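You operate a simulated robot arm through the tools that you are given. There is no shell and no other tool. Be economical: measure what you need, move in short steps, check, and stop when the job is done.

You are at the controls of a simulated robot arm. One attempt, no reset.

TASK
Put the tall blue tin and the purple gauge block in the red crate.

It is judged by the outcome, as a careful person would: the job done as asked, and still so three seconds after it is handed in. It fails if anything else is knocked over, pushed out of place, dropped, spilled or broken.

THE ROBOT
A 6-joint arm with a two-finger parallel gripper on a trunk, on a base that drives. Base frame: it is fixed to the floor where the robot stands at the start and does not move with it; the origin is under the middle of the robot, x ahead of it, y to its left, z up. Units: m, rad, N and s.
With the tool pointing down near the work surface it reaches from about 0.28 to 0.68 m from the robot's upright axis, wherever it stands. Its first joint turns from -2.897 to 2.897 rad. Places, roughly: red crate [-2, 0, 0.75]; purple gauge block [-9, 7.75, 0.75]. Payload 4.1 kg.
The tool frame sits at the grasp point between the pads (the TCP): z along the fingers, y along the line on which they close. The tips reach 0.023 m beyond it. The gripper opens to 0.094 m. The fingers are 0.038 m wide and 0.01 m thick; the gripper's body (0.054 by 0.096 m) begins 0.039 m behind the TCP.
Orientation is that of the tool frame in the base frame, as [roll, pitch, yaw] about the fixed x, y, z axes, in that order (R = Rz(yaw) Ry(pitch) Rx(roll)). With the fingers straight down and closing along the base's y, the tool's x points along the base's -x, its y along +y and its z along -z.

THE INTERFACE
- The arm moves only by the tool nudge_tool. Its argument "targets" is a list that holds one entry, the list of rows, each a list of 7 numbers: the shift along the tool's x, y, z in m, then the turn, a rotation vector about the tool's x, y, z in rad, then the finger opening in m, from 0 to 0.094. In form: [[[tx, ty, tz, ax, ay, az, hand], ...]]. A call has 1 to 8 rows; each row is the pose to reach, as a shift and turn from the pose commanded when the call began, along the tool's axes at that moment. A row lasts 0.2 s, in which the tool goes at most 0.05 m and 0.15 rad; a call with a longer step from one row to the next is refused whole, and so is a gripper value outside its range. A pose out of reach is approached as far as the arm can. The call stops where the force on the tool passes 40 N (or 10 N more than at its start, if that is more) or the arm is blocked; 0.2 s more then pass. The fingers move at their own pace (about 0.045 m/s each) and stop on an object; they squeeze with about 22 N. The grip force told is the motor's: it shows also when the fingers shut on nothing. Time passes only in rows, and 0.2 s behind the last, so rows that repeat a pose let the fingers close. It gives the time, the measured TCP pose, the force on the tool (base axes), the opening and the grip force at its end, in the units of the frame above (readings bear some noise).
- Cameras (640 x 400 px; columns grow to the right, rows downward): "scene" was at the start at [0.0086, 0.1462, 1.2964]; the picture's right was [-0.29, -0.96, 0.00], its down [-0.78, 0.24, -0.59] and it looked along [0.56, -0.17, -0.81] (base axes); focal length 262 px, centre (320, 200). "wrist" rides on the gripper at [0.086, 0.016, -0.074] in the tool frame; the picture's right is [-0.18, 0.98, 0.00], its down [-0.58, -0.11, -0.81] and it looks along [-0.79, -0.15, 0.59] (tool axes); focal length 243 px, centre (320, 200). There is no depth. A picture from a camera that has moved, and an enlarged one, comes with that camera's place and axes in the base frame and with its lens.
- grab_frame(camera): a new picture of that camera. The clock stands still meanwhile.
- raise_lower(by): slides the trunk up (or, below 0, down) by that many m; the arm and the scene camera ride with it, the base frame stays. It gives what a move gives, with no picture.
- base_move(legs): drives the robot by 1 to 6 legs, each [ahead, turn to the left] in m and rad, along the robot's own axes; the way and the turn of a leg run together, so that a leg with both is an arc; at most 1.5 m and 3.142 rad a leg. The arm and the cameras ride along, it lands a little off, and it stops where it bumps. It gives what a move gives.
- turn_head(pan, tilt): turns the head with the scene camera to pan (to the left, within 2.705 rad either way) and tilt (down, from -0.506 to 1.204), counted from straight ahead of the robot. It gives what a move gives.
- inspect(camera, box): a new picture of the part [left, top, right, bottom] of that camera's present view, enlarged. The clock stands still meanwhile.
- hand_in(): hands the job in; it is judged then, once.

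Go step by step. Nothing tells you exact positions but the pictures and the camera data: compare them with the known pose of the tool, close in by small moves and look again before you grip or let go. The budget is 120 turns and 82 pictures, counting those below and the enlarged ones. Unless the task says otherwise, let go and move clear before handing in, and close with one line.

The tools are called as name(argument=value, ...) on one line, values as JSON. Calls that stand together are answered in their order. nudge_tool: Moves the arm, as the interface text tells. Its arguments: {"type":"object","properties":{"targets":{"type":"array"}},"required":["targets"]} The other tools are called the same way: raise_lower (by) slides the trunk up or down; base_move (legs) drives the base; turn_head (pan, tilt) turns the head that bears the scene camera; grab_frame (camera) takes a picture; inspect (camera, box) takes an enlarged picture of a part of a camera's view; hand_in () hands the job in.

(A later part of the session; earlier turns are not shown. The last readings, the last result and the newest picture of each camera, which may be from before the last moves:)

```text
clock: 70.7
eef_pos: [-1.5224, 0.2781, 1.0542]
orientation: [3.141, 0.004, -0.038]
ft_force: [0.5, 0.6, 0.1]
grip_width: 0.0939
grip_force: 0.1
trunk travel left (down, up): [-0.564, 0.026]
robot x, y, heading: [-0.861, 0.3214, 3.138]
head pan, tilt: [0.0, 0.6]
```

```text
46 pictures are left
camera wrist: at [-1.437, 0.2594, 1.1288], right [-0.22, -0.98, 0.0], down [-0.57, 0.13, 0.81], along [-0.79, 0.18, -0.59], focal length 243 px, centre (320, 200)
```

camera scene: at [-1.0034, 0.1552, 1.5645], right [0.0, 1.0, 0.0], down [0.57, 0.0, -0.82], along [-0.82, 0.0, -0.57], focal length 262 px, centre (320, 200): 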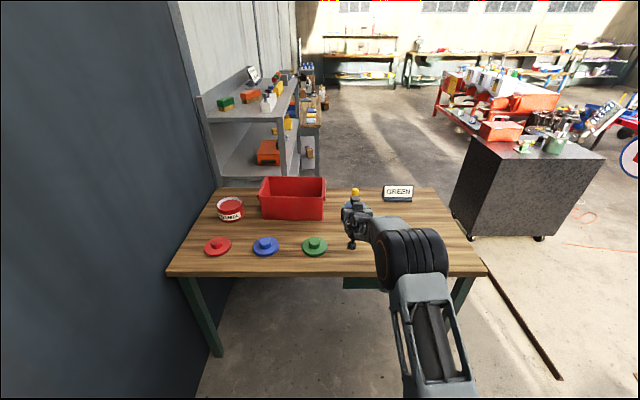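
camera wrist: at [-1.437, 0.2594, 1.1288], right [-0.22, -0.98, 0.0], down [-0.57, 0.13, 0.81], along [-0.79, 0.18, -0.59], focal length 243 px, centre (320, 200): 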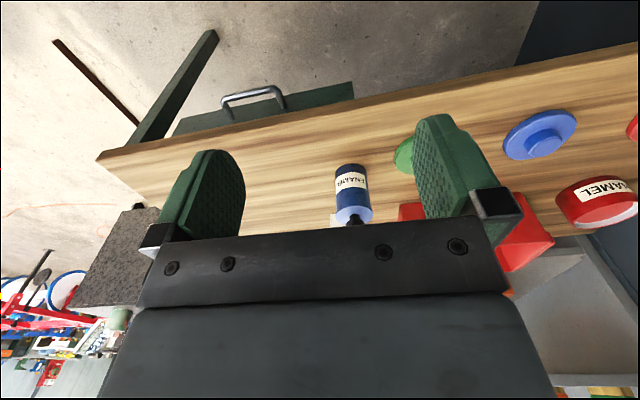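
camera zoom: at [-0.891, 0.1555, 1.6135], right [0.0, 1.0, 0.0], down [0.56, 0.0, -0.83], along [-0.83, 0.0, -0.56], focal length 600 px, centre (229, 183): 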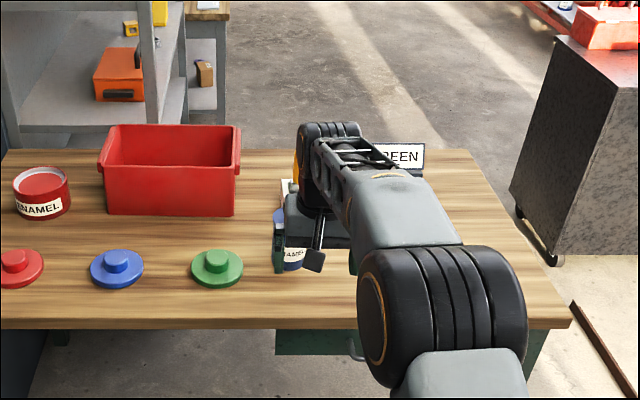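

Tin centre estimated at (−1.855, 0.281). Driving forward to bring the tool over it, high above the cap.

base_move(legs=[[0.333, 0]])

grab_frame(camera="wrist")

grab_frame(camera="scene")

```text
clock: 72.9
eef_pos: [-1.8577, 0.284, 1.0545]
orientation: [-3.141, 0.003, -0.045]
ft_force: [0.9, -0.5, -0.3]
grip_width: 0.0939
grip_force: 0.1
trunk travel left (down, up): [-0.564, 0.026]
robot x, y, heading: [-1.1967, 0.3228, 3.139]
head pan, tilt: [0.0, 0.6]
```

```text
45 pictures are left
camera wrist: at [-1.7713, 0.2646, 1.1283], right [-0.23, -0.97, 0.0], down [-0.57, 0.14, 0.81], along [-0.79, 0.18, -0.59], focal length 243 px, centre (320, 200)
```

wrist: 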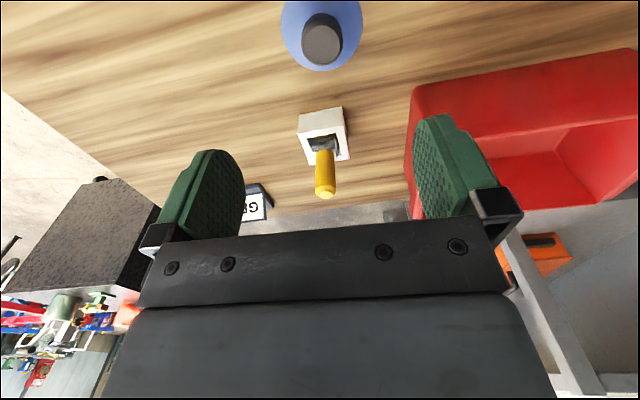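

```text
44 pictures are left
camera scene: at [-1.2265, 0.157, 1.6135], right [0.01, 1.0, 0.0], down [0.57, 0.0, -0.82], along [-0.82, 0.01, -0.57], focal length 262 px, centre (320, 200)
```

scene: 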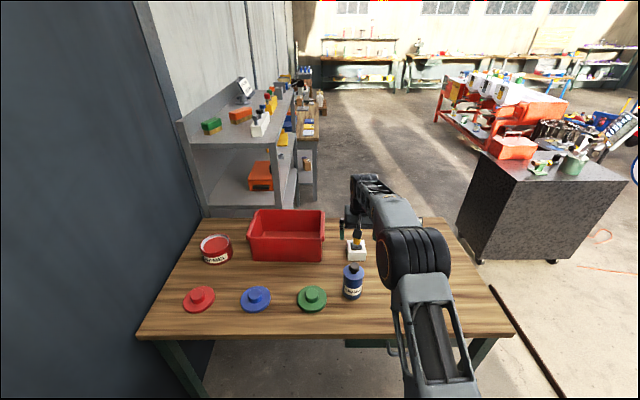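

The tool is within 3 mm of the tin's axis. Lowering most of the way, then checking.

raise_lower(by=-0.14)

grab_frame(camera="wrist")

inspect(camera="scene", box=[280, 160, 480, 300])

```text
clock: 74.6
eef_pos: [-1.8571, 0.2836, 0.9145]
orientation: [-3.142, 0.003, -0.044]
ft_force: [-0.4, 0.7, 0.6]
grip_width: 0.0937
grip_force: 0.0
trunk travel left (down, up): [-0.424, 0.166]
robot x, y, heading: [-1.1952, 0.3254, 3.135]
head pan, tilt: [0.0, 0.6]
```

```text
43 pictures are left
camera wrist: at [-1.7709, 0.2647, 0.9887], right [-0.23, -0.97, 0.0], down [-0.57, 0.14, 0.81], along [-0.79, 0.18, -0.59], focal length 243 px, centre (320, 200)
```

wrist: 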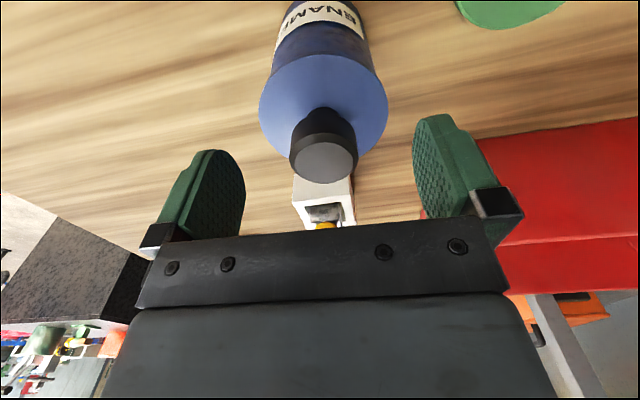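

```text
2.86 times, centred on (380, 230) of scene
camera zoom: at [-1.2258, 0.1571, 1.4736], right [0.01, 1.0, 0.0], down [0.56, 0.0, -0.83], along [-0.83, 0.01, -0.56], focal length 750 px, centre (149, 114)
```

zoom: 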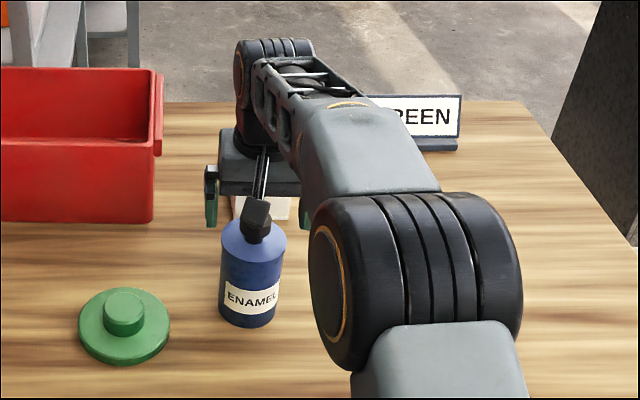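

Alignment is good. Lowering the last 4.6 cm and closing on the tin's shoulder.

raise_lower(by=-0.046)

nudge_tool(targets=[[[0, 0, 0, 0, 0, 0, 0.08], [0, 0, 0, 0, 0, 0, 0.06], [0, 0, 0, 0, 0, 0, 0.04], [0, 0, 0, 0, 0, 0, 0.04]]])

grab_frame(camera="wrist")

```text
clock: 75.5
eef_pos: [-1.8581, 0.2836, 0.8682]
orientation: [-3.141, 0.005, -0.044]
ft_force: [-0.6, -0.2, -0.4]
grip_width: 0.0941
grip_force: 0.1
trunk travel left (down, up): [-0.378, 0.212]
robot x, y, heading: [-1.1971, 0.3214, 3.132]
head pan, tilt: [0.0, 0.6]
```

```text
clock: 76.5
eef_pos: [-1.8575, 0.2839, 0.8685]
orientation: [3.142, 0.002, -0.046]
ft_force: [0.3, -0.4, 1.1]
grip_width: 0.0743
grip_force: 21.7
trunk travel left (down, up): [-0.378, 0.212]
robot x, y, heading: [-1.1942, 0.3211, 3.133]
head pan, tilt: [0.0, 0.6]
```

```text
41 pictures are left
camera wrist: at [-1.7709, 0.2645, 0.9427], right [-0.23, -0.97, 0.0], down [-0.57, 0.14, 0.81], along [-0.79, 0.18, -0.59], focal length 243 px, centre (320, 200)
```

wrist: 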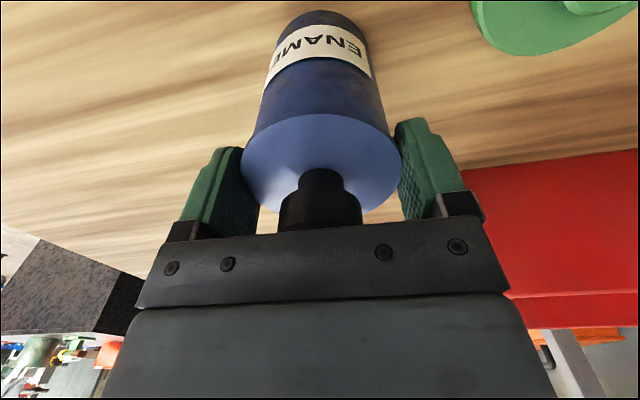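

Firm top grip at 0.074 m. Lifting high and driving back, sideways and forward to bring it over the crate.

raise_lower(by=0.21)

base_move(legs=[[-0.425, 0], [0, 0.41], [0.78, 0], [0, -0.4]])

grab_frame(camera="scene")

```text
clock: 78.7
eef_pos: [-1.8574, 0.2836, 1.0762]
orientation: [-3.141, 0.004, -0.044]
ft_force: [0.8, -1.2, -4.4]
grip_width: 0.0747
grip_force: 22.1
trunk travel left (down, up): [-0.588, 0.002]
robot x, y, heading: [-1.1989, 0.3198, 3.133]
head pan, tilt: [0.0, 0.6]
```

```text
clock: 87.6
eef_pos: [-2.1625, -0.0335, 1.0768]
orientation: [3.139, 0.005, -0.034]
ft_force: [-0.1, -0.3, -4.2]
grip_width: 0.074
grip_force: 22.1
trunk travel left (down, up): [-0.588, 0.002]
robot x, y, heading: [-1.5022, 0.0105, -3.138]
head pan, tilt: [0.0, 0.6]
```

```text
40 pictures are left
camera scene: at [-1.53, -0.1533, 1.6376], right [0.0, 1.0, 0.0], down [0.57, 0.0, -0.82], along [-0.82, 0.0, -0.57], focal length 262 px, centre (320, 200)
```

scene: 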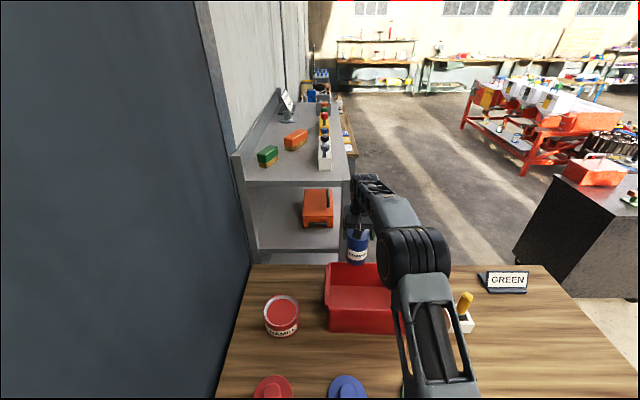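

The drive ended about 9 cm further than planned, safely. I'll back up 8.5 cm to centre the tin over the crate and look closely.

base_move(legs=[[-0.083, 0]])

inspect(camera="scene", box=[260, 170, 480, 310])

grab_frame(camera="wrist")

```text
clock: 88.7
eef_pos: [-2.08, -0.0335, 1.0787]
orientation: [-3.141, 0.004, -0.034]
ft_force: [0.3, -0.4, -4.2]
grip_width: 0.0743
grip_force: 22.4
trunk travel left (down, up): [-0.588, 0.002]
robot x, y, heading: [-1.4181, 0.0102, -3.131]
head pan, tilt: [0.0, 0.6]
```

```text
2.86 times, centred on (370, 240) of scene
camera zoom: at [-1.4458, -0.1535, 1.6376], right [0.0, 1.0, 0.0], down [0.56, 0.0, -0.83], along [-0.83, 0.0, -0.56], focal length 750 px, centre (177, 86)
```

zoom: 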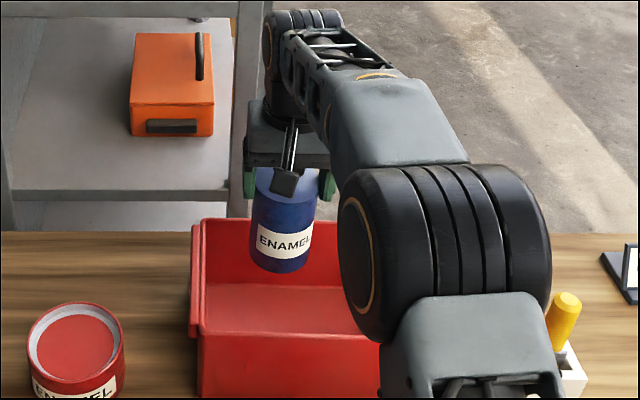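

```text
38 pictures are left
camera wrist: at [-1.9924, -0.0522, 1.153], right [-0.22, -0.98, 0.0], down [-0.57, 0.13, 0.81], along [-0.79, 0.17, -0.59], focal length 243 px, centre (320, 200)
```

wrist: 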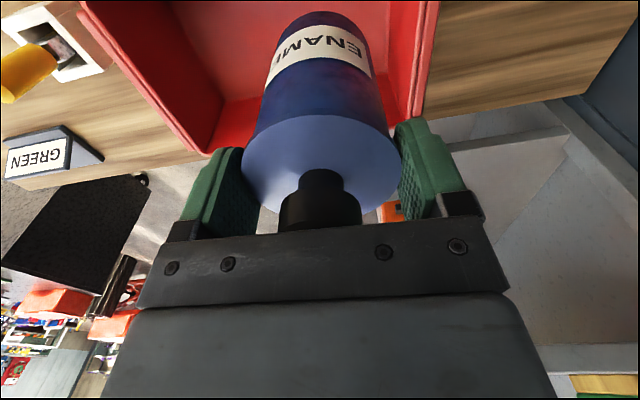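

The tin is over the crate interior (crate ≈ x −2.0…−2.2, y −0.12…0.155). Lowering into it, in stages.

raise_lower(by=-0.11)

grab_frame(camera="wrist")

inspect(camera="scene", box=[260, 170, 480, 310])

```text
clock: 90.1
eef_pos: [-2.0805, -0.0333, 0.9681]
orientation: [-3.14, 0.004, -0.034]
ft_force: [0.4, -0.2, -2.6]
grip_width: 0.0744
grip_force: 22.6
trunk travel left (down, up): [-0.478, 0.112]
robot x, y, heading: [-1.4197, 0.0131, -3.138]
head pan, tilt: [0.0, 0.6]
```

```text
37 pictures are left
camera wrist: at [-1.9933, -0.0522, 1.0425], right [-0.22, -0.98, 0.0], down [-0.57, 0.13, 0.81], along [-0.79, 0.17, -0.59], focal length 243 px, centre (320, 200)
```

wrist: 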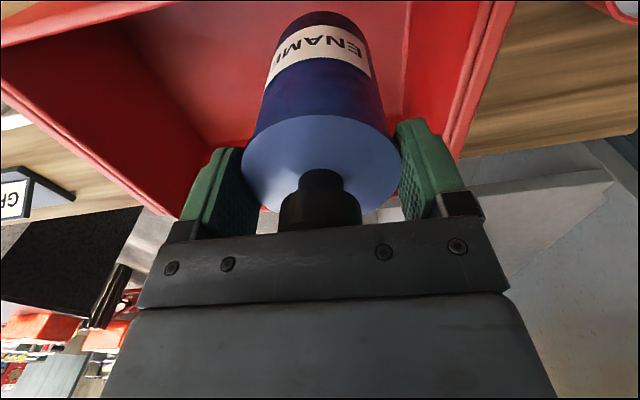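

```text
2.86 times, centred on (370, 240) of scene
camera zoom: at [-1.4471, -0.1535, 1.5275], right [0.0, 1.0, 0.0], down [0.57, 0.0, -0.82], along [-0.82, 0.0, -0.57], focal length 750 px, centre (177, 86)
```

zoom: 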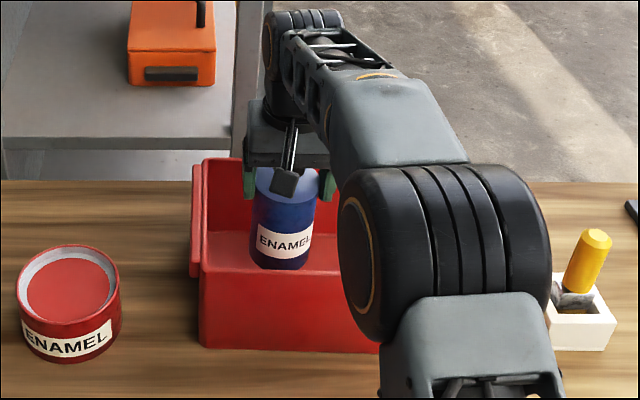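

The tin is inside the rim with room on all sides. Continuing down.

raise_lower(by=-0.08)

raise_lower(by=-0.007)

raise_lower(by=-0.004)

```text
clock: 91.3
eef_pos: [-2.0798, -0.034, 0.8878]
orientation: [-3.14, 0.004, -0.034]
ft_force: [-0.6, 0.2, -3.8]
grip_width: 0.074
grip_force: 22.0
trunk travel left (down, up): [-0.398, 0.192]
robot x, y, heading: [-1.4194, 0.0147, -3.136]
head pan, tilt: [0.0, 0.6]
```

```text
clock: 91.8
eef_pos: [-2.0803, -0.0335, 0.8807]
orientation: [3.141, 0.002, -0.033]
ft_force: [0.5, 0.9, -3.9]
grip_width: 0.0739
grip_force: 21.7
trunk travel left (down, up): [-0.391, 0.199]
robot x, y, heading: [-1.4155, 0.0152, -3.137]
head pan, tilt: [0.0, 0.6]
```

```text
clock: 92.4
eef_pos: [-2.0803, -0.0331, 0.8763]
orientation: [3.141, 0.003, -0.036]
ft_force: [0.5, 0.7, -4.5]
grip_width: 0.0739
grip_force: 22.1
trunk travel left (down, up): [-0.387, 0.203]
robot x, y, heading: [-1.4188, 0.011, -3.134]
head pan, tilt: [0.0, 0.6]
```

raise_lower(by=-0.003)

raise_lower(by=-0.003)

```text
clock: 92.9
eef_pos: [-2.0793, -0.034, 0.8757]
orientation: [-3.14, 0.007, -0.033]
ft_force: [-0.1, -1.0, 10.7]
grip_width: 0.0742
grip_force: 22.4
trunk travel left (down, up): [-0.384, 0.206]
robot x, y, heading: [-1.4158, 0.0148, -3.139]
head pan, tilt: [0.0, 0.6]
```

```text
clock: 93.4
eef_pos: [-2.0797, -0.0349, 0.8739]
orientation: [-3.141, 0.011, -0.031]
ft_force: [-3.3, -6.0, 22.5]
grip_width: 0.0745
grip_force: 22.4
trunk travel left (down, up): [-0.381, 0.209]
robot x, y, heading: [-1.4216, 0.0099, -3.135]
head pan, tilt: [0.0, 0.6]
```

The tin rests on the crate floor. Easing off, opening, and lifting clear.

raise_lower(by=0.003)

nudge_tool(targets=[[[0, 0, 0, 0, 0, 0, 0.08], [0, 0, 0, 0, 0, 0, 0.094], [0, 0, 0, 0, 0, 0, 0.094]]])

raise_lower(by=0.2)

grab_frame(camera="wrist")

```text
clock: 93.9
eef_pos: [-2.0787, -0.0346, 0.8737]
orientation: [-3.141, 0.002, -0.032]
ft_force: [-1.2, -5.8, 12.4]
grip_width: 0.0744
grip_force: 21.8
trunk travel left (down, up): [-0.384, 0.206]
robot x, y, heading: [-1.4199, 0.0093, -3.137]
head pan, tilt: [0.0, 0.6]
```

```text
clock: 94.7
eef_pos: [-2.0796, -0.0334, 0.8729]
orientation: [3.141, 0.003, -0.033]
ft_force: [0.0, 0.1, 1.2]
grip_width: 0.0939
grip_force: 0.0
trunk travel left (down, up): [-0.384, 0.206]
robot x, y, heading: [-1.4153, 0.012, -3.14]
head pan, tilt: [0.0, 0.6]
```

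```text
clock: 96.9
eef_pos: [-2.079, -0.0338, 1.0732]
orientation: [3.14, 0.003, -0.034]
ft_force: [-0.3, 0.3, -0.2]
grip_width: 0.0937
grip_force: 0.0
trunk travel left (down, up): [-0.584, 0.006]
robot x, y, heading: [-1.4169, 0.0151, -3.135]
head pan, tilt: [0.0, 0.6]
```

```text
35 pictures are left
camera wrist: at [-1.9932, -0.0523, 1.1485], right [-0.22, -0.98, 0.0], down [-0.57, 0.13, 0.81], along [-0.79, 0.17, -0.59], focal length 243 px, centre (320, 200)
```

wrist: 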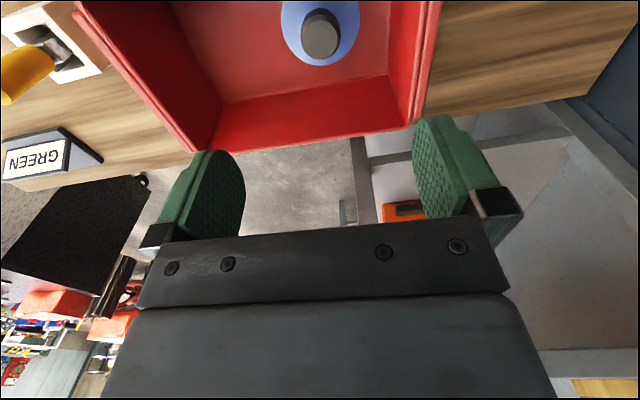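

The blue tin stands upright in the crate. Now I back out, tuck the arm in a little, and look for the way to the gauge block near (−9, 7.75).

base_move(legs=[[-0.6, 0]])

nudge_tool(targets=[[[0.045, 0, 0, 0, 0, 0, 0.094], [0.09, 0, 0, 0, 0, 0, 0.094], [0.135, 0, 0, 0, 0, 0, 0.094], [0.18, 0, 0, 0, 0, 0, 0.094], [0.225, 0, 0, 0, 0, 0, 0.094]]])

turn_head(pan=-0.6, tilt=0.25)

grab_frame(camera="scene")

turn_head(pan=-1.2, tilt=0.35)

grab_frame(camera="scene")

```text
clock: 100.3
eef_pos: [-1.4718, -0.0299, 1.074]
orientation: [3.141, 0.003, -0.036]
ft_force: [0.4, 0.2, -0.6]
grip_width: 0.0942
grip_force: 0.1
trunk travel left (down, up): [-0.584, 0.006]
robot x, y, heading: [-0.8131, 0.0156, -3.147]
head pan, tilt: [0.0, 0.6]
```

```text
clock: 101.5
eef_pos: [-1.2465, -0.0385, 1.076]
orientation: [3.141, 0.004, -0.036]
ft_force: [-0.5, 0.5, -0.3]
grip_width: 0.0938
grip_force: 0.0
trunk travel left (down, up): [-0.584, 0.006]
robot x, y, heading: [-0.809, 0.0145, -3.14]
head pan, tilt: [0.0, 0.6]
```

```text
clock: 102.5
eef_pos: [-1.2477, -0.0385, 1.076]
orientation: [-3.141, 0.003, -0.035]
ft_force: [1.1, -1.0, -0.8]
grip_width: 0.0941
grip_force: 0.1
trunk travel left (down, up): [-0.584, 0.006]
robot x, y, heading: [-0.8133, 0.0128, -3.14]
head pan, tilt: [-0.6, 0.25]
```

```text
34 pictures are left
camera scene: at [-0.8293, -0.099, 1.6657], right [0.56, 0.83, 0.0], down [0.2, -0.14, -0.97], along [-0.8, 0.55, -0.25], focal length 262 px, centre (320, 200)
```

scene: 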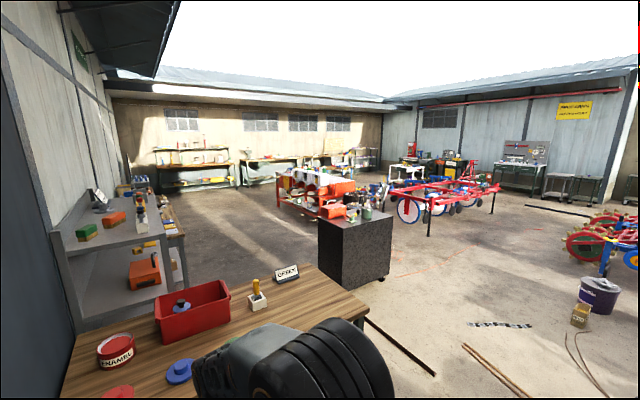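

```text
clock: 103.5
eef_pos: [-1.2486, -0.0389, 1.075]
orientation: [-3.14, 0.004, -0.038]
ft_force: [-0.2, 0.3, -0.3]
grip_width: 0.0939
grip_force: 0.0
trunk travel left (down, up): [-0.584, 0.006]
robot x, y, heading: [-0.8121, 0.0181, -3.138]
head pan, tilt: [-1.201, 0.351]
```

```text
33 pictures are left
camera scene: at [-0.786, -0.0648, 1.6563], right [0.93, 0.36, 0.0], down [0.12, -0.32, -0.94], along [-0.34, 0.87, -0.34], focal length 262 px, centre (320, 200)
```

scene: 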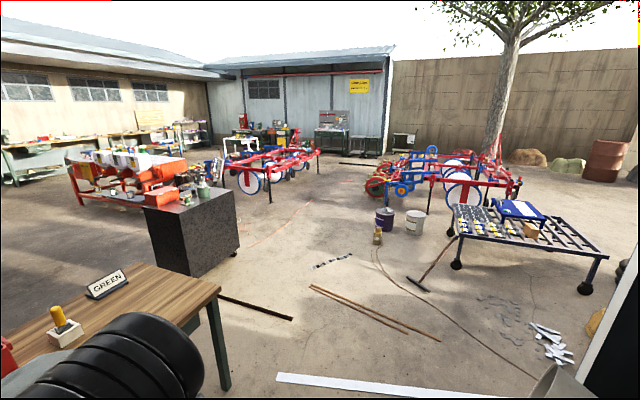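

The block's place projects to the far right end of the benches along the back wall. I'll enlarge that area and scan the floor on the way.

inspect(camera="scene", box=[120, 90, 320, 215])

inspect(camera="scene", box=[140, 180, 440, 367])

```text
3.20 times, centred on (220, 152) of scene
camera zoom: at [-0.786, -0.0648, 1.6563], right [0.93, 0.36, 0.0], down [0.12, -0.32, -0.94], along [-0.34, 0.87, -0.34], focal length 840 px, centre (640, 352)
```

zoom: 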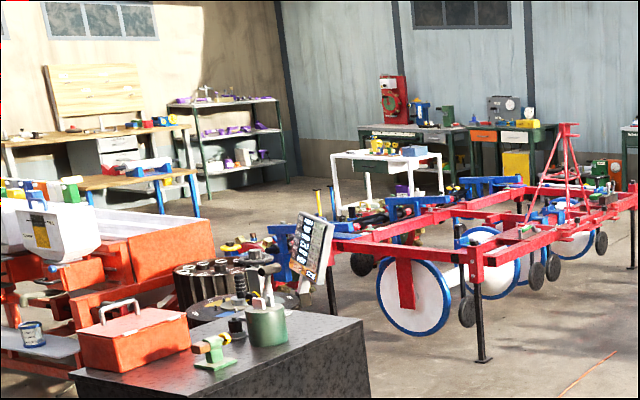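

```text
2.13 times, centred on (290, 274) of scene
camera zoom: at [-0.786, -0.0648, 1.6563], right [0.93, 0.36, 0.0], down [0.12, -0.32, -0.94], along [-0.34, 0.87, -0.34], focal length 560 px, centre (384, 43)
```

zoom: 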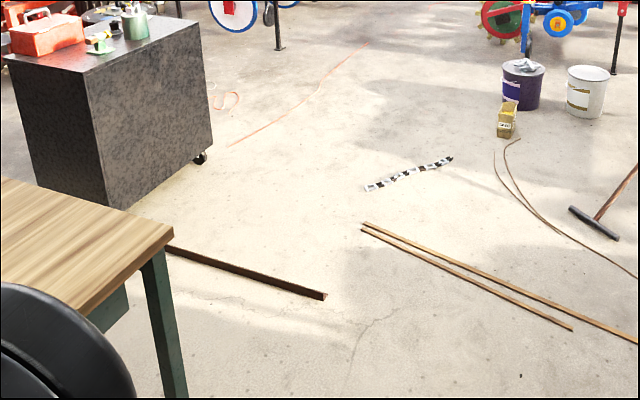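

The route: out past the right end of the bench, along y≈1 between the side shelves and the cart/orange table, then along the back to the rack. There is a white strip on the floor I must cross; I'll inspect it first.

turn_head(pan=-1.2, tilt=0.75)

grab_frame(camera="scene")

```text
clock: 104.4
eef_pos: [-1.2472, -0.037, 1.0751]
orientation: [3.14, 0.004, -0.038]
ft_force: [0.5, 0.1, -0.4]
grip_width: 0.0941
grip_force: 0.2
trunk travel left (down, up): [-0.584, 0.006]
robot x, y, heading: [-0.8126, 0.0133, -3.138]
head pan, tilt: [-1.201, 0.75]
```

```text
30 pictures are left
camera scene: at [-0.7822, -0.0743, 1.6207], right [0.93, 0.36, 0.0], down [0.25, -0.64, -0.73], along [-0.27, 0.68, -0.68], focal length 262 px, centre (320, 200)
```

scene: 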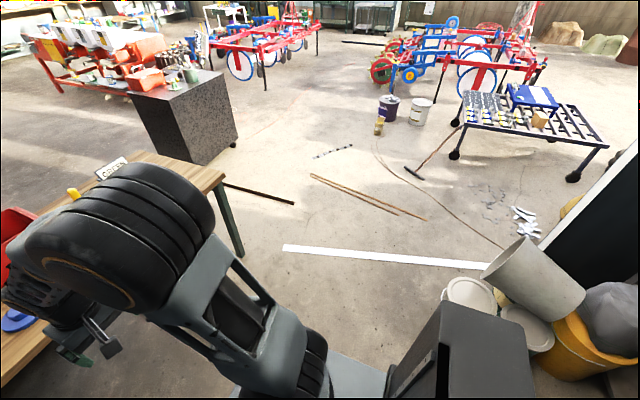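

The strip is flat like a painted sill and lies across the whole exit, so crossing it is unavoidable. I'll drive to the lane between the bench end and the dark beam and check my position.

base_move(legs=[[0, -1.575], [1.045, 0], [0, 1.575]])

turn_head(pan=0.0, tilt=0.75)

grab_frame(camera="scene")

```text
clock: 117.5
eef_pos: [-1.2254, 0.9954, 1.0753]
orientation: [-3.141, 0.002, -0.015]
ft_force: [0.8, 0.1, 0.3]
grip_width: 0.0937
grip_force: 0.0
trunk travel left (down, up): [-0.584, 0.006]
robot x, y, heading: [-0.7966, 1.0557, -3.119]
head pan, tilt: [-1.201, 0.75]
```

```text
clock: 118.9
eef_pos: [-1.2275, 0.9953, 1.0759]
orientation: [3.14, 0.004, -0.014]
ft_force: [-0.1, 0.0, 0.2]
grip_width: 0.0941
grip_force: 0.0
trunk travel left (down, up): [-0.584, 0.006]
robot x, y, heading: [-0.7921, 1.0547, -3.12]
head pan, tilt: [0.0, 0.75]
```

```text
29 pictures are left
camera scene: at [-0.8126, 0.8898, 1.6206], right [-0.02, 1.0, 0.0], down [0.68, 0.02, -0.73], along [-0.73, -0.02, -0.68], focal length 262 px, centre (320, 200)
```

scene: 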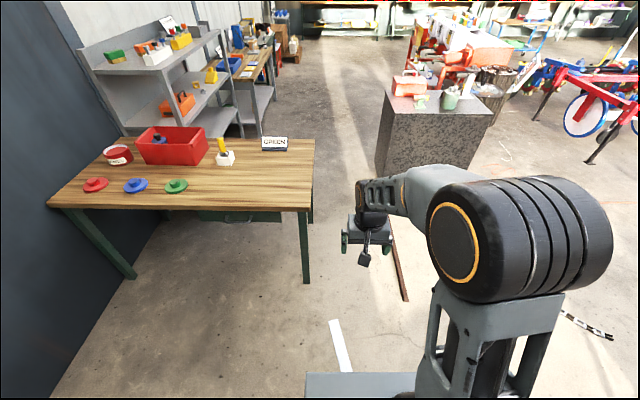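

Lane confirmed: bench leg at y≈0.78, beam at y≈1.40. I'll centre on y≈1.075 with heading straight along −x and verify.

base_move(legs=[[0, -0.062], [0.45, 0], [0, 0.04]])

```text
clock: 122.5
eef_pos: [-1.6741, 1.0225, 1.0753]
orientation: [-3.141, 0.006, -0.039]
ft_force: [0.4, -0.7, -0.5]
grip_width: 0.0938
grip_force: 0.1
trunk travel left (down, up): [-0.584, 0.006]
robot x, y, heading: [-1.2344, 1.0736, 3.142]
head pan, tilt: [0.0, 0.75]
```

Well centred. Driving through in two stages.

base_move(legs=[[0.7, 0]])

base_move(legs=[[1.1, 0]])

turn_head(pan=-0.3, tilt=0.4)

grab_frame(camera="scene")

```text
clock: 126.3
eef_pos: [-2.3823, 1.0294, 1.0756]
orientation: [-3.14, 0.003, -0.045]
ft_force: [0.5, 0.2, 0.1]
grip_width: 0.0938
grip_force: 0.0
trunk travel left (down, up): [-0.584, 0.006]
robot x, y, heading: [-1.9429, 1.0762, 3.134]
head pan, tilt: [0.0, 0.75]
```

```text
clock: 132.0
eef_pos: [-3.4982, 1.0554, 1.0744]
orientation: [3.142, 0.004, -0.064]
ft_force: [-0.3, 0.1, -0.2]
grip_width: 0.0941
grip_force: 0.1
trunk travel left (down, up): [-0.584, 0.006]
robot x, y, heading: [-3.0616, 1.0976, 3.115]
head pan, tilt: [0.0, 0.75]
```

```text
clock: 132.9
eef_pos: [-3.4977, 1.0558, 1.0744]
orientation: [-3.141, 0.004, -0.064]
ft_force: [-0.4, -0.1, -0.1]
grip_width: 0.094
grip_force: 0.1
trunk travel left (down, up): [-0.584, 0.006]
robot x, y, heading: [-3.0589, 1.0947, 3.114]
head pan, tilt: [-0.3, 0.4]
```

```text
28 pictures are left
camera scene: at [-3.0943, 0.9582, 1.6517], right [0.32, 0.95, 0.0], down [0.37, -0.12, -0.92], along [-0.87, 0.29, -0.39], focal length 262 px, centre (320, 200)
```

scene: 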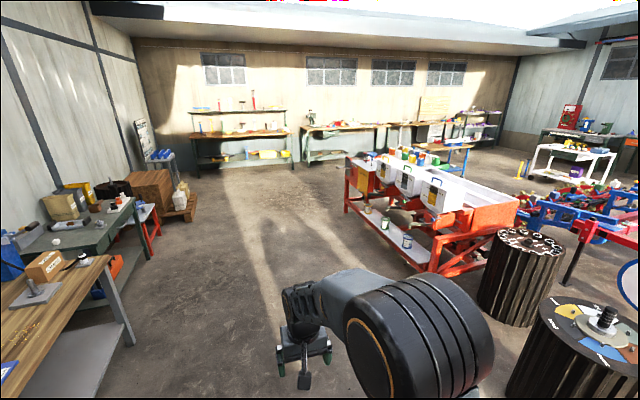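

The corridor ahead is open (y 0.4–2.4). Driving on about 3.6 m along it, then looking right.

base_move(legs=[[1.5, 0], [1.5, 0], [0.6, 0]])

turn_head(pan=-1.1, tilt=0.35)

grab_frame(camera="scene")

```text
clock: 150.3
eef_pos: [-7.092, 1.1431, 1.0754]
orientation: [-3.141, 0.003, -0.05]
ft_force: [-0.1, -0.3, 0.2]
grip_width: 0.094
grip_force: 0.1
trunk travel left (down, up): [-0.584, 0.006]
robot x, y, heading: [-6.6575, 1.1924, 3.127]
head pan, tilt: [-0.3, 0.4]
```

```text
clock: 151.4
eef_pos: [-7.0922, 1.1416, 1.0772]
orientation: [-3.141, 0.004, -0.051]
ft_force: [-0.1, 0.5, 0.9]
grip_width: 0.0941
grip_force: 0.0
trunk travel left (down, up): [-0.584, 0.006]
robot x, y, heading: [-6.656, 1.189, 3.129]
head pan, tilt: [-1.1, 0.351]
```

```text
27 pictures are left
camera scene: at [-6.6403, 1.105, 1.6563], right [0.9, 0.44, 0.0], down [0.15, -0.31, -0.94], along [-0.42, 0.84, -0.34], focal length 262 px, centre (320, 200)
```

scene: 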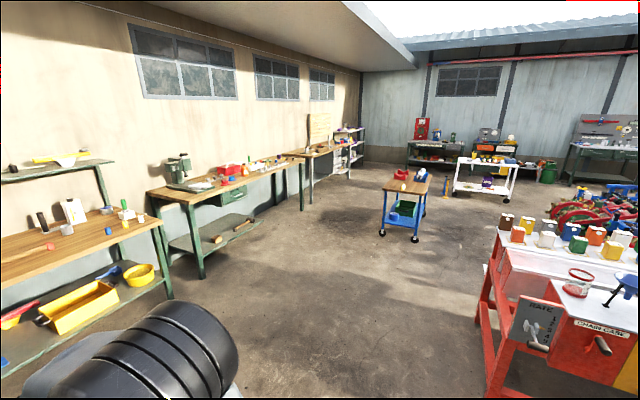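

The free-standing trolley is at x −7.3…−6.85, the wall benches' fronts at x≈−8.7, so the lane runs along x≈−8.0. The rack with purple things is at its end. Driving there.

base_move(legs=[[1.33, 0], [0, -1.558], [1.5, 0]])

base_move(legs=[[1.5, 0], [1.3, 0]])

turn_head(pan=0.5, tilt=0.45)

grab_frame(camera="scene")

```text
clock: 169.0
eef_pos: [-8.0941, 3.1488, 1.0759]
orientation: [-3.141, 0.004, -1.593]
ft_force: [1.2, -0.2, -1.1]
grip_width: 0.0942
grip_force: 0.0
trunk travel left (down, up): [-0.584, 0.006]
robot x, y, heading: [-8.0345, 2.7154, 1.587]
head pan, tilt: [-1.1, 0.351]
```

```text
clock: 182.6
eef_pos: [-8.0746, 5.9545, 1.0755]
orientation: [-3.141, 0.003, -1.608]
ft_force: [1.1, 0.5, 0.1]
grip_width: 0.0941
grip_force: 0.1
trunk travel left (down, up): [-0.584, 0.006]
robot x, y, heading: [-8.0215, 5.5156, 1.569]
head pan, tilt: [-1.1, 0.351]
```

```text
clock: 184.3
eef_pos: [-8.0752, 5.9549, 1.0754]
orientation: [3.14, 0.002, -1.609]
ft_force: [-0.7, -0.4, 0.0]
grip_width: 0.0938
grip_force: 0.1
trunk travel left (down, up): [-0.584, 0.006]
robot x, y, heading: [-8.0238, 5.5151, 1.571]
head pan, tilt: [0.499, 0.45]
```

```text
26 pictures are left
camera scene: at [-8.2356, 5.5406, 1.6471], right [0.88, 0.48, 0.0], down [0.21, -0.38, -0.9], along [-0.43, 0.79, -0.44], focal length 262 px, centre (320, 200)
```

scene: 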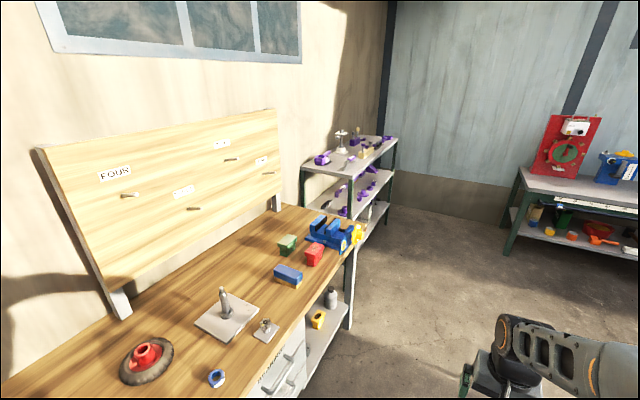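

The rack has several purple items on different shelves. Enlarging it.

inspect(camera="scene", box=[295, 120, 405, 250])

```text
3.08 times, centred on (350, 185) of scene
camera zoom: at [-8.2356, 5.5406, 1.6471], right [0.88, 0.48, 0.0], down [0.21, -0.38, -0.9], along [-0.43, 0.79, -0.44], focal length 807 px, centre (228, 246)
```

zoom: 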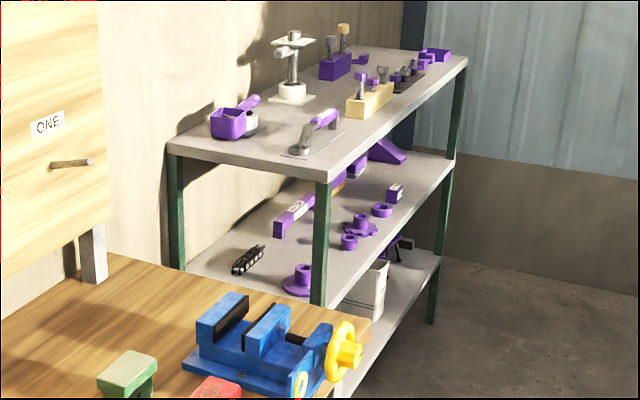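

A small purple block with a white label sits on the middle shelf near (−8.85, 7.6), under the top shelf; there's also a long purple bar. I'll drive in front of the rack and face it to see better.

base_move(legs=[[1.5, 0], [0.58, 0], [0, 1.571]])

turn_head(pan=0.1, tilt=0.75)

grab_frame(camera="scene")

grab_frame(camera="wrist")

```text
clock: 198.6
eef_pos: [-8.4269, 7.5659, 1.0754]
orientation: [3.141, 0.003, -0.037]
ft_force: [0.1, 0.3, 0.0]
grip_width: 0.094
grip_force: 0.0
trunk travel left (down, up): [-0.584, 0.006]
robot x, y, heading: [-7.9904, 7.6149, 3.147]
head pan, tilt: [0.499, 0.45]
```

```text
clock: 199.5
eef_pos: [-8.4257, 7.5659, 1.0766]
orientation: [-3.142, 0.004, -0.036]
ft_force: [0.0, 0.3, 0.4]
grip_width: 0.0938
grip_force: 0.0
trunk travel left (down, up): [-0.584, 0.006]
robot x, y, heading: [-7.9872, 7.6176, 3.139]
head pan, tilt: [0.099, 0.75]
```

```text
24 pictures are left
camera scene: at [-8.0144, 7.4443, 1.6207], right [-0.1, 0.99, 0.0], down [0.68, 0.07, -0.73], along [-0.73, -0.07, -0.68], focal length 262 px, centre (320, 200)
```

scene: 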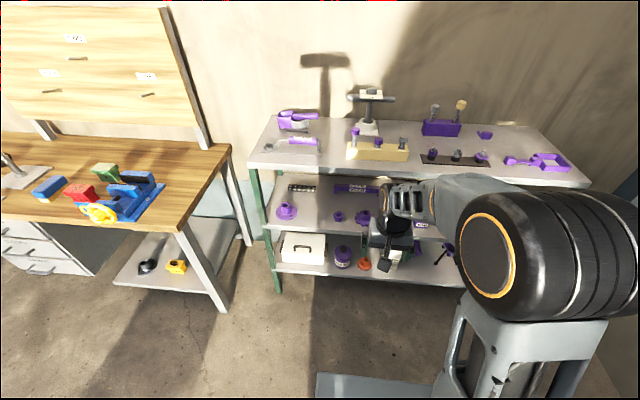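

```text
23 pictures are left
camera wrist: at [-8.3403, 7.5477, 1.1504], right [-0.22, -0.98, 0.0], down [-0.57, 0.13, 0.81], along [-0.79, 0.18, -0.59], focal length 243 px, centre (320, 200)
```

wrist: 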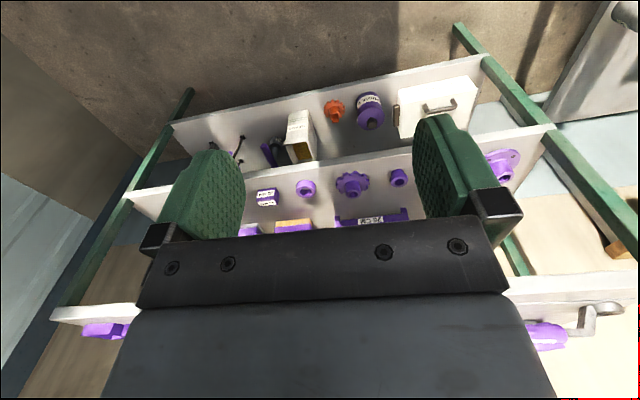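

The wrist view shows the middle shelf: a labelled purple block near pixel (266,198). Enlarging both views.

inspect(camera="wrist", box=[230, 150, 430, 240])

inspect(camera="scene", box=[250, 110, 450, 290])

```text
3.20 times, centred on (330, 195) of wrist
camera zoom: at [-8.3403, 7.5477, 1.1504], right [-0.22, -0.98, 0.0], down [-0.57, 0.13, 0.81], along [-0.79, 0.18, -0.59], focal length 776 px, centre (288, 216)
```

zoom: 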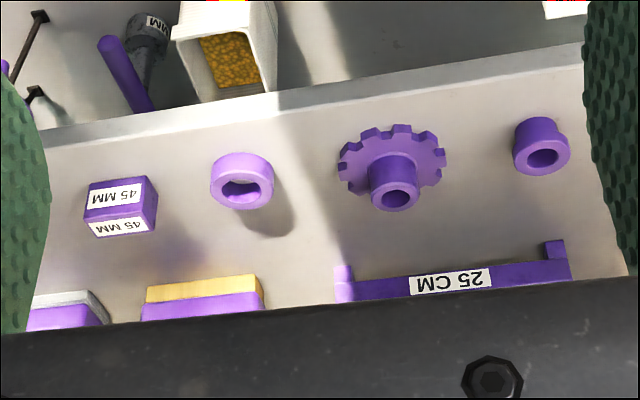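

```text
2.22 times, centred on (350, 200) of scene
camera zoom: at [-8.0144, 7.4443, 1.6207], right [-0.1, 0.99, 0.0], down [0.68, 0.07, -0.73], along [-0.73, -0.07, -0.68], focal length 583 px, centre (253, 200)
```

zoom: 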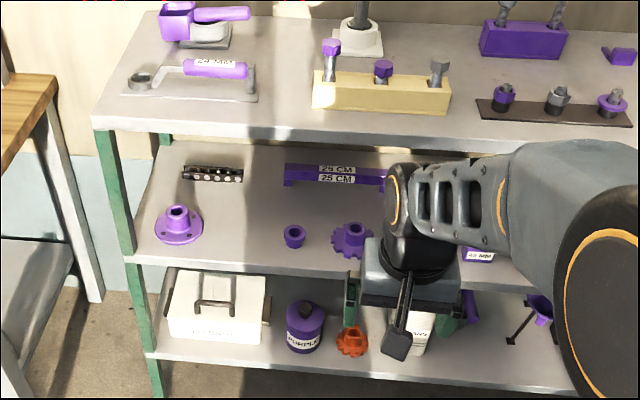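

The target is the "45 MM" purple block on the middle shelf, front face ≈ x −8.8, y ≈ 7.80, a few cm behind the shelf edge. I'll back off with a sideways shift, then set the arm to a forward tilt of ~46°.

base_move(legs=[[0, 0.6], [-0.43, 0], [0, -0.598]])

nudge_tool(targets=[[[-0.028, 0, 0, 0, -0.1, 0, 0.094], [-0.056, 0, 0, 0, -0.2, 0, 0.094], [-0.084, 0, 0, 0, -0.3, 0, 0.094], [-0.112, 0, 0, 0, -0.4, 0, 0.094], [-0.14, 0, 0, 0, -0.5, 0, 0.094], [-0.168, 0, 0, 0, -0.6, 0, 0.094], [-0.196, 0, 0, 0, -0.7, 0, 0.094], [-0.224, 0, 0, 0, -0.8, 0, 0.094]]])

```text
clock: 205.4
eef_pos: [-8.0757, 7.8101, 1.0759]
orientation: [3.141, 0.004, -0.049]
ft_force: [-0.4, 0.5, 0.0]
grip_width: 0.0939
grip_force: 0.1
trunk travel left (down, up): [-0.584, 0.006]
robot x, y, heading: [-7.6407, 7.8566, 3.129]
head pan, tilt: [0.099, 0.75]
```

```text
clock: 207.2
eef_pos: [-8.3012, 7.8211, 1.0772]
orientation: [3.141, 0.803, -0.052]
ft_force: [0.1, -0.3, 0.1]
grip_width: 0.0941
grip_force: 0.0
trunk travel left (down, up): [-0.584, 0.006]
robot x, y, heading: [-7.6397, 7.8538, 3.133]
head pan, tilt: [0.099, 0.75]
```

Pose reached exactly. Lowering the trunk to just above block height, well in front of the rack, then looking.

raise_lower(by=-0.2)

base_move(legs=[[0.25, 0]])

grab_frame(camera="wrist")

```text
clock: 209.3
eef_pos: [-8.3009, 7.8227, 0.8783]
orientation: [3.141, 0.802, -0.049]
ft_force: [-0.6, 0.0, 0.7]
grip_width: 0.0939
grip_force: 0.0
trunk travel left (down, up): [-0.384, 0.206]
robot x, y, heading: [-7.6396, 7.8525, 3.135]
head pan, tilt: [0.099, 0.75]
```

```text
clock: 211.2
eef_pos: [-8.5518, 7.8286, 0.8778]
orientation: [-3.141, 0.803, -0.054]
ft_force: [-0.2, -0.7, 0.0]
grip_width: 0.0939
grip_force: 0.1
trunk travel left (down, up): [-0.384, 0.206]
robot x, y, heading: [-7.8886, 7.8586, 3.126]
head pan, tilt: [0.099, 0.75]
```

```text
20 pictures are left
camera wrist: at [-8.4381, 7.8065, 0.8682], right [-0.18, -0.97, 0.13], down [0.18, 0.1, 0.98], along [-0.97, 0.2, 0.16], focal length 243 px, centre (320, 200)
```

wrist: 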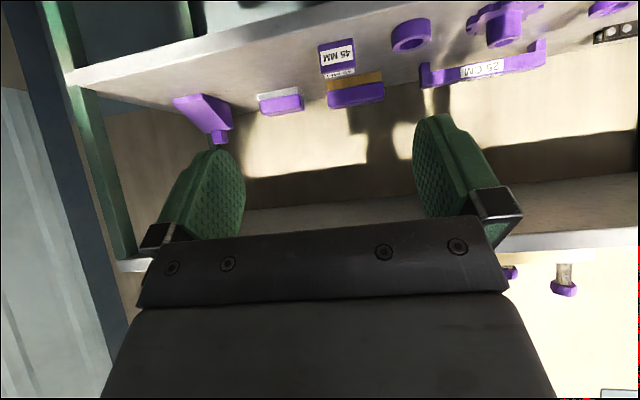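

The block is ahead, slightly left/right of centre. I need the shelf height precisely, so I'll enlarge here and again from 6 cm lower to triangulate.

inspect(camera="wrist", box=[260, 0, 420, 100])

raise_lower(by=-0.07)

inspect(camera="wrist", box=[260, 20, 420, 120])

```text
4.00 times, centred on (340, 50) of wrist
camera zoom: at [-8.4381, 7.8065, 0.8682], right [-0.18, -0.97, 0.13], down [0.18, 0.1, 0.98], along [-0.97, 0.2, 0.16], focal length 970 px, centre (240, 800)
```

zoom: 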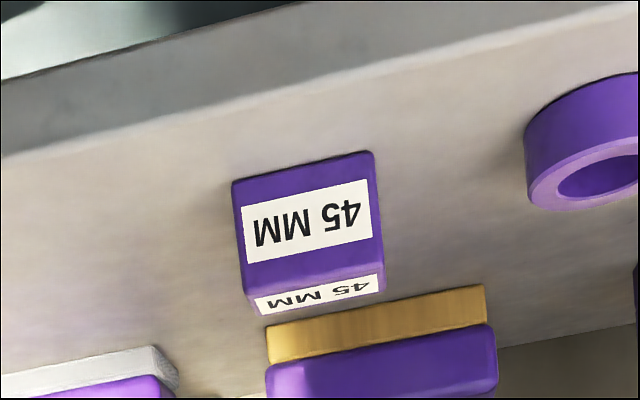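

```text
clock: 212.2
eef_pos: [-8.5509, 7.8278, 0.8088]
orientation: [-3.141, 0.803, -0.052]
ft_force: [0.7, -0.1, 0.2]
grip_width: 0.0938
grip_force: 0.1
trunk travel left (down, up): [-0.314, 0.276]
robot x, y, heading: [-7.8911, 7.8576, 3.124]
head pan, tilt: [0.099, 0.75]
```

```text
4.00 times, centred on (340, 70) of wrist
camera zoom: at [-8.4381, 7.8065, 0.7982], right [-0.18, -0.97, 0.13], down [0.18, 0.1, 0.98], along [-0.97, 0.2, 0.16], focal length 970 px, centre (240, 720)
```

zoom: 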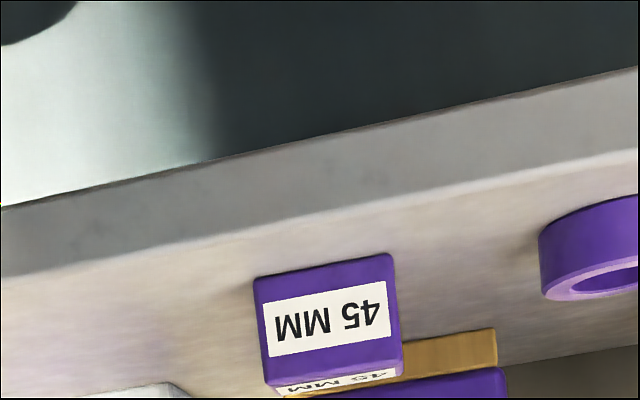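

Triangulated: shelf z≈0.68, block front face x≈−8.879, centre y≈7.835, size ≈58 mm wide, 45 mm tall, ~40 mm deep; neighbours are clear. I'll square the yaw, lower to z≈0.735 and advance part-way.

nudge_tool(targets=[[[0, -0.002, 0, -0.037, 0, -0.036, 0.094], [0, -0.002, 0, -0.037, 0, -0.036, 0.094]]])

raise_lower(by=-0.072)

base_move(legs=[[0.22, 0]])

grab_frame(camera="wrist")

grab_frame(camera="scene")

```text
clock: 212.8
eef_pos: [-8.551, 7.8304, 0.8091]
orientation: [3.14, 0.806, -0.001]
ft_force: [0.1, 0.6, -0.1]
grip_width: 0.0939
grip_force: 0.1
trunk travel left (down, up): [-0.314, 0.276]
robot x, y, heading: [-7.8898, 7.8552, 3.13]
head pan, tilt: [0.099, 0.75]
```

```text
clock: 213.9
eef_pos: [-8.5507, 7.8302, 0.7358]
orientation: [3.141, 0.805, -0.001]
ft_force: [0.2, 0.3, -0.9]
grip_width: 0.0942
grip_force: 0.1
trunk travel left (down, up): [-0.242, 0.348]
robot x, y, heading: [-7.8898, 7.8601, 3.129]
head pan, tilt: [0.099, 0.75]
```

```text
clock: 215.6
eef_pos: [-8.7735, 7.8316, 0.7364]
orientation: [3.141, 0.803, 0.003]
ft_force: [0.7, -0.4, 0.1]
grip_width: 0.0942
grip_force: 0.1
trunk travel left (down, up): [-0.242, 0.348]
robot x, y, heading: [-8.1124, 7.8613, 3.129]
head pan, tilt: [0.099, 0.75]
```

```text
17 pictures are left
camera wrist: at [-8.6597, 7.8161, 0.7265], right [-0.13, -0.98, 0.13], down [0.18, 0.11, 0.98], along [-0.98, 0.15, 0.16], focal length 243 px, centre (320, 200)
```

wrist: 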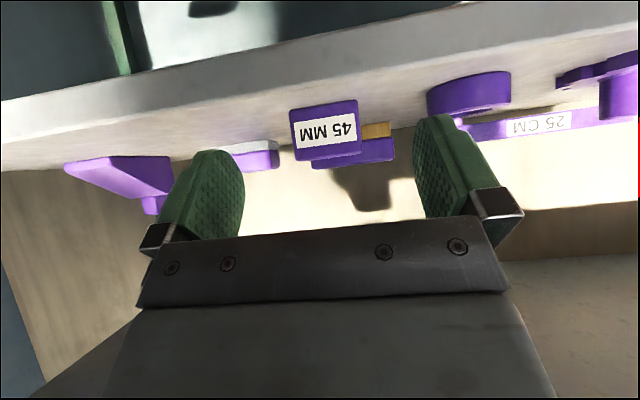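

```text
16 pictures are left
camera scene: at [-8.1387, 7.6895, 1.2786], right [-0.09, 1.0, 0.0], down [0.68, 0.06, -0.73], along [-0.73, -0.06, -0.68], focal length 262 px, centre (320, 200)
```

scene: 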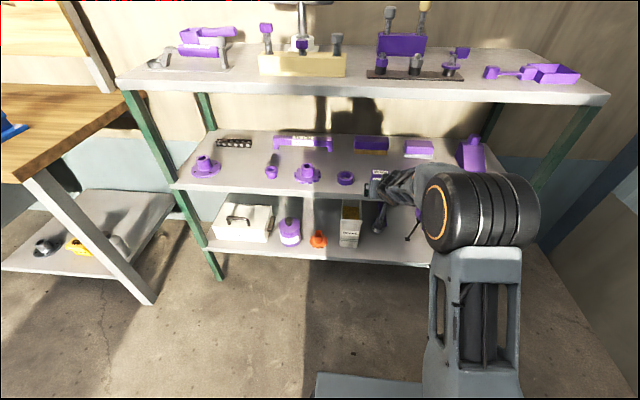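

Everything agrees: block front at x≈−8.88, y≈7.836, fingers will straddle it. Advancing 12 cm and lowering slightly.

base_move(legs=[[0.118, 0]])

raise_lower(by=-0.015)

grab_frame(camera="wrist")

```text
clock: 216.9
eef_pos: [-8.8935, 7.8354, 0.7361]
orientation: [-3.141, 0.805, 0.0]
ft_force: [-0.3, -0.2, -0.5]
grip_width: 0.0939
grip_force: 0.1
trunk travel left (down, up): [-0.242, 0.348]
robot x, y, heading: [-8.2348, 7.863, 3.127]
head pan, tilt: [0.099, 0.75]
```

```text
clock: 217.5
eef_pos: [-8.8933, 7.8335, 0.7224]
orientation: [3.139, 0.805, 0.0]
ft_force: [-0.9, -0.7, -0.5]
grip_width: 0.0939
grip_force: 0.1
trunk travel left (down, up): [-0.227, 0.363]
robot x, y, heading: [-8.2279, 7.8624, 3.128]
head pan, tilt: [0.099, 0.75]
```

```text
15 pictures are left
camera wrist: at [-8.7791, 7.8185, 0.7114], right [-0.13, -0.98, 0.13], down [0.18, 0.11, 0.98], along [-0.98, 0.15, 0.16], focal length 243 px, centre (320, 200)
```

wrist: 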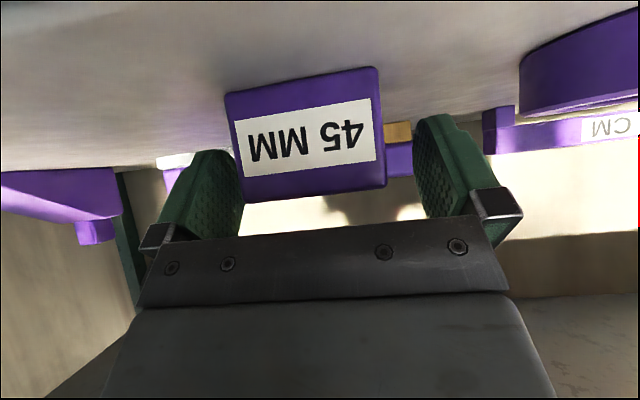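

The block is well between the pads (block y 7.807–7.867, pads 7.787–7.880). Closing.

nudge_tool(targets=[[[0, 0, 0, 0, 0, 0, 0.08], [0, 0, 0, 0, 0, 0, 0.06], [0, 0, 0, 0, 0, 0, 0.04], [0, 0, 0, 0, 0, 0, 0.03], [0, 0, 0, 0, 0, 0, 0.03]]])

raise_lower(by=0.03)

grab_frame(camera="wrist")

```text
clock: 218.7
eef_pos: [-8.8933, 7.8342, 0.7225]
orientation: [-3.141, 0.805, 0.0]
ft_force: [-0.5, 0.2, -0.3]
grip_width: 0.0599
grip_force: 22.4
trunk travel left (down, up): [-0.227, 0.363]
robot x, y, heading: [-8.2353, 7.8656, 3.133]
head pan, tilt: [0.099, 0.75]
```

```text
clock: 219.4
eef_pos: [-8.8917, 7.8331, 0.7514]
orientation: [-3.141, 0.803, 0.0]
ft_force: [0.0, 0.3, -2.5]
grip_width: 0.0599
grip_force: 22.4
trunk travel left (down, up): [-0.257, 0.333]
robot x, y, heading: [-8.2369, 7.8626, 3.13]
head pan, tilt: [0.099, 0.75]
```

```text
14 pictures are left
camera wrist: at [-8.7792, 7.8185, 0.7412], right [-0.13, -0.98, 0.13], down [0.18, 0.11, 0.98], along [-0.98, 0.15, 0.16], focal length 243 px, centre (320, 200)
```

wrist: 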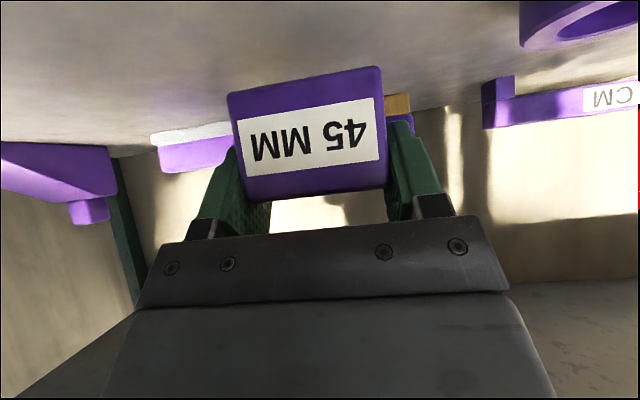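

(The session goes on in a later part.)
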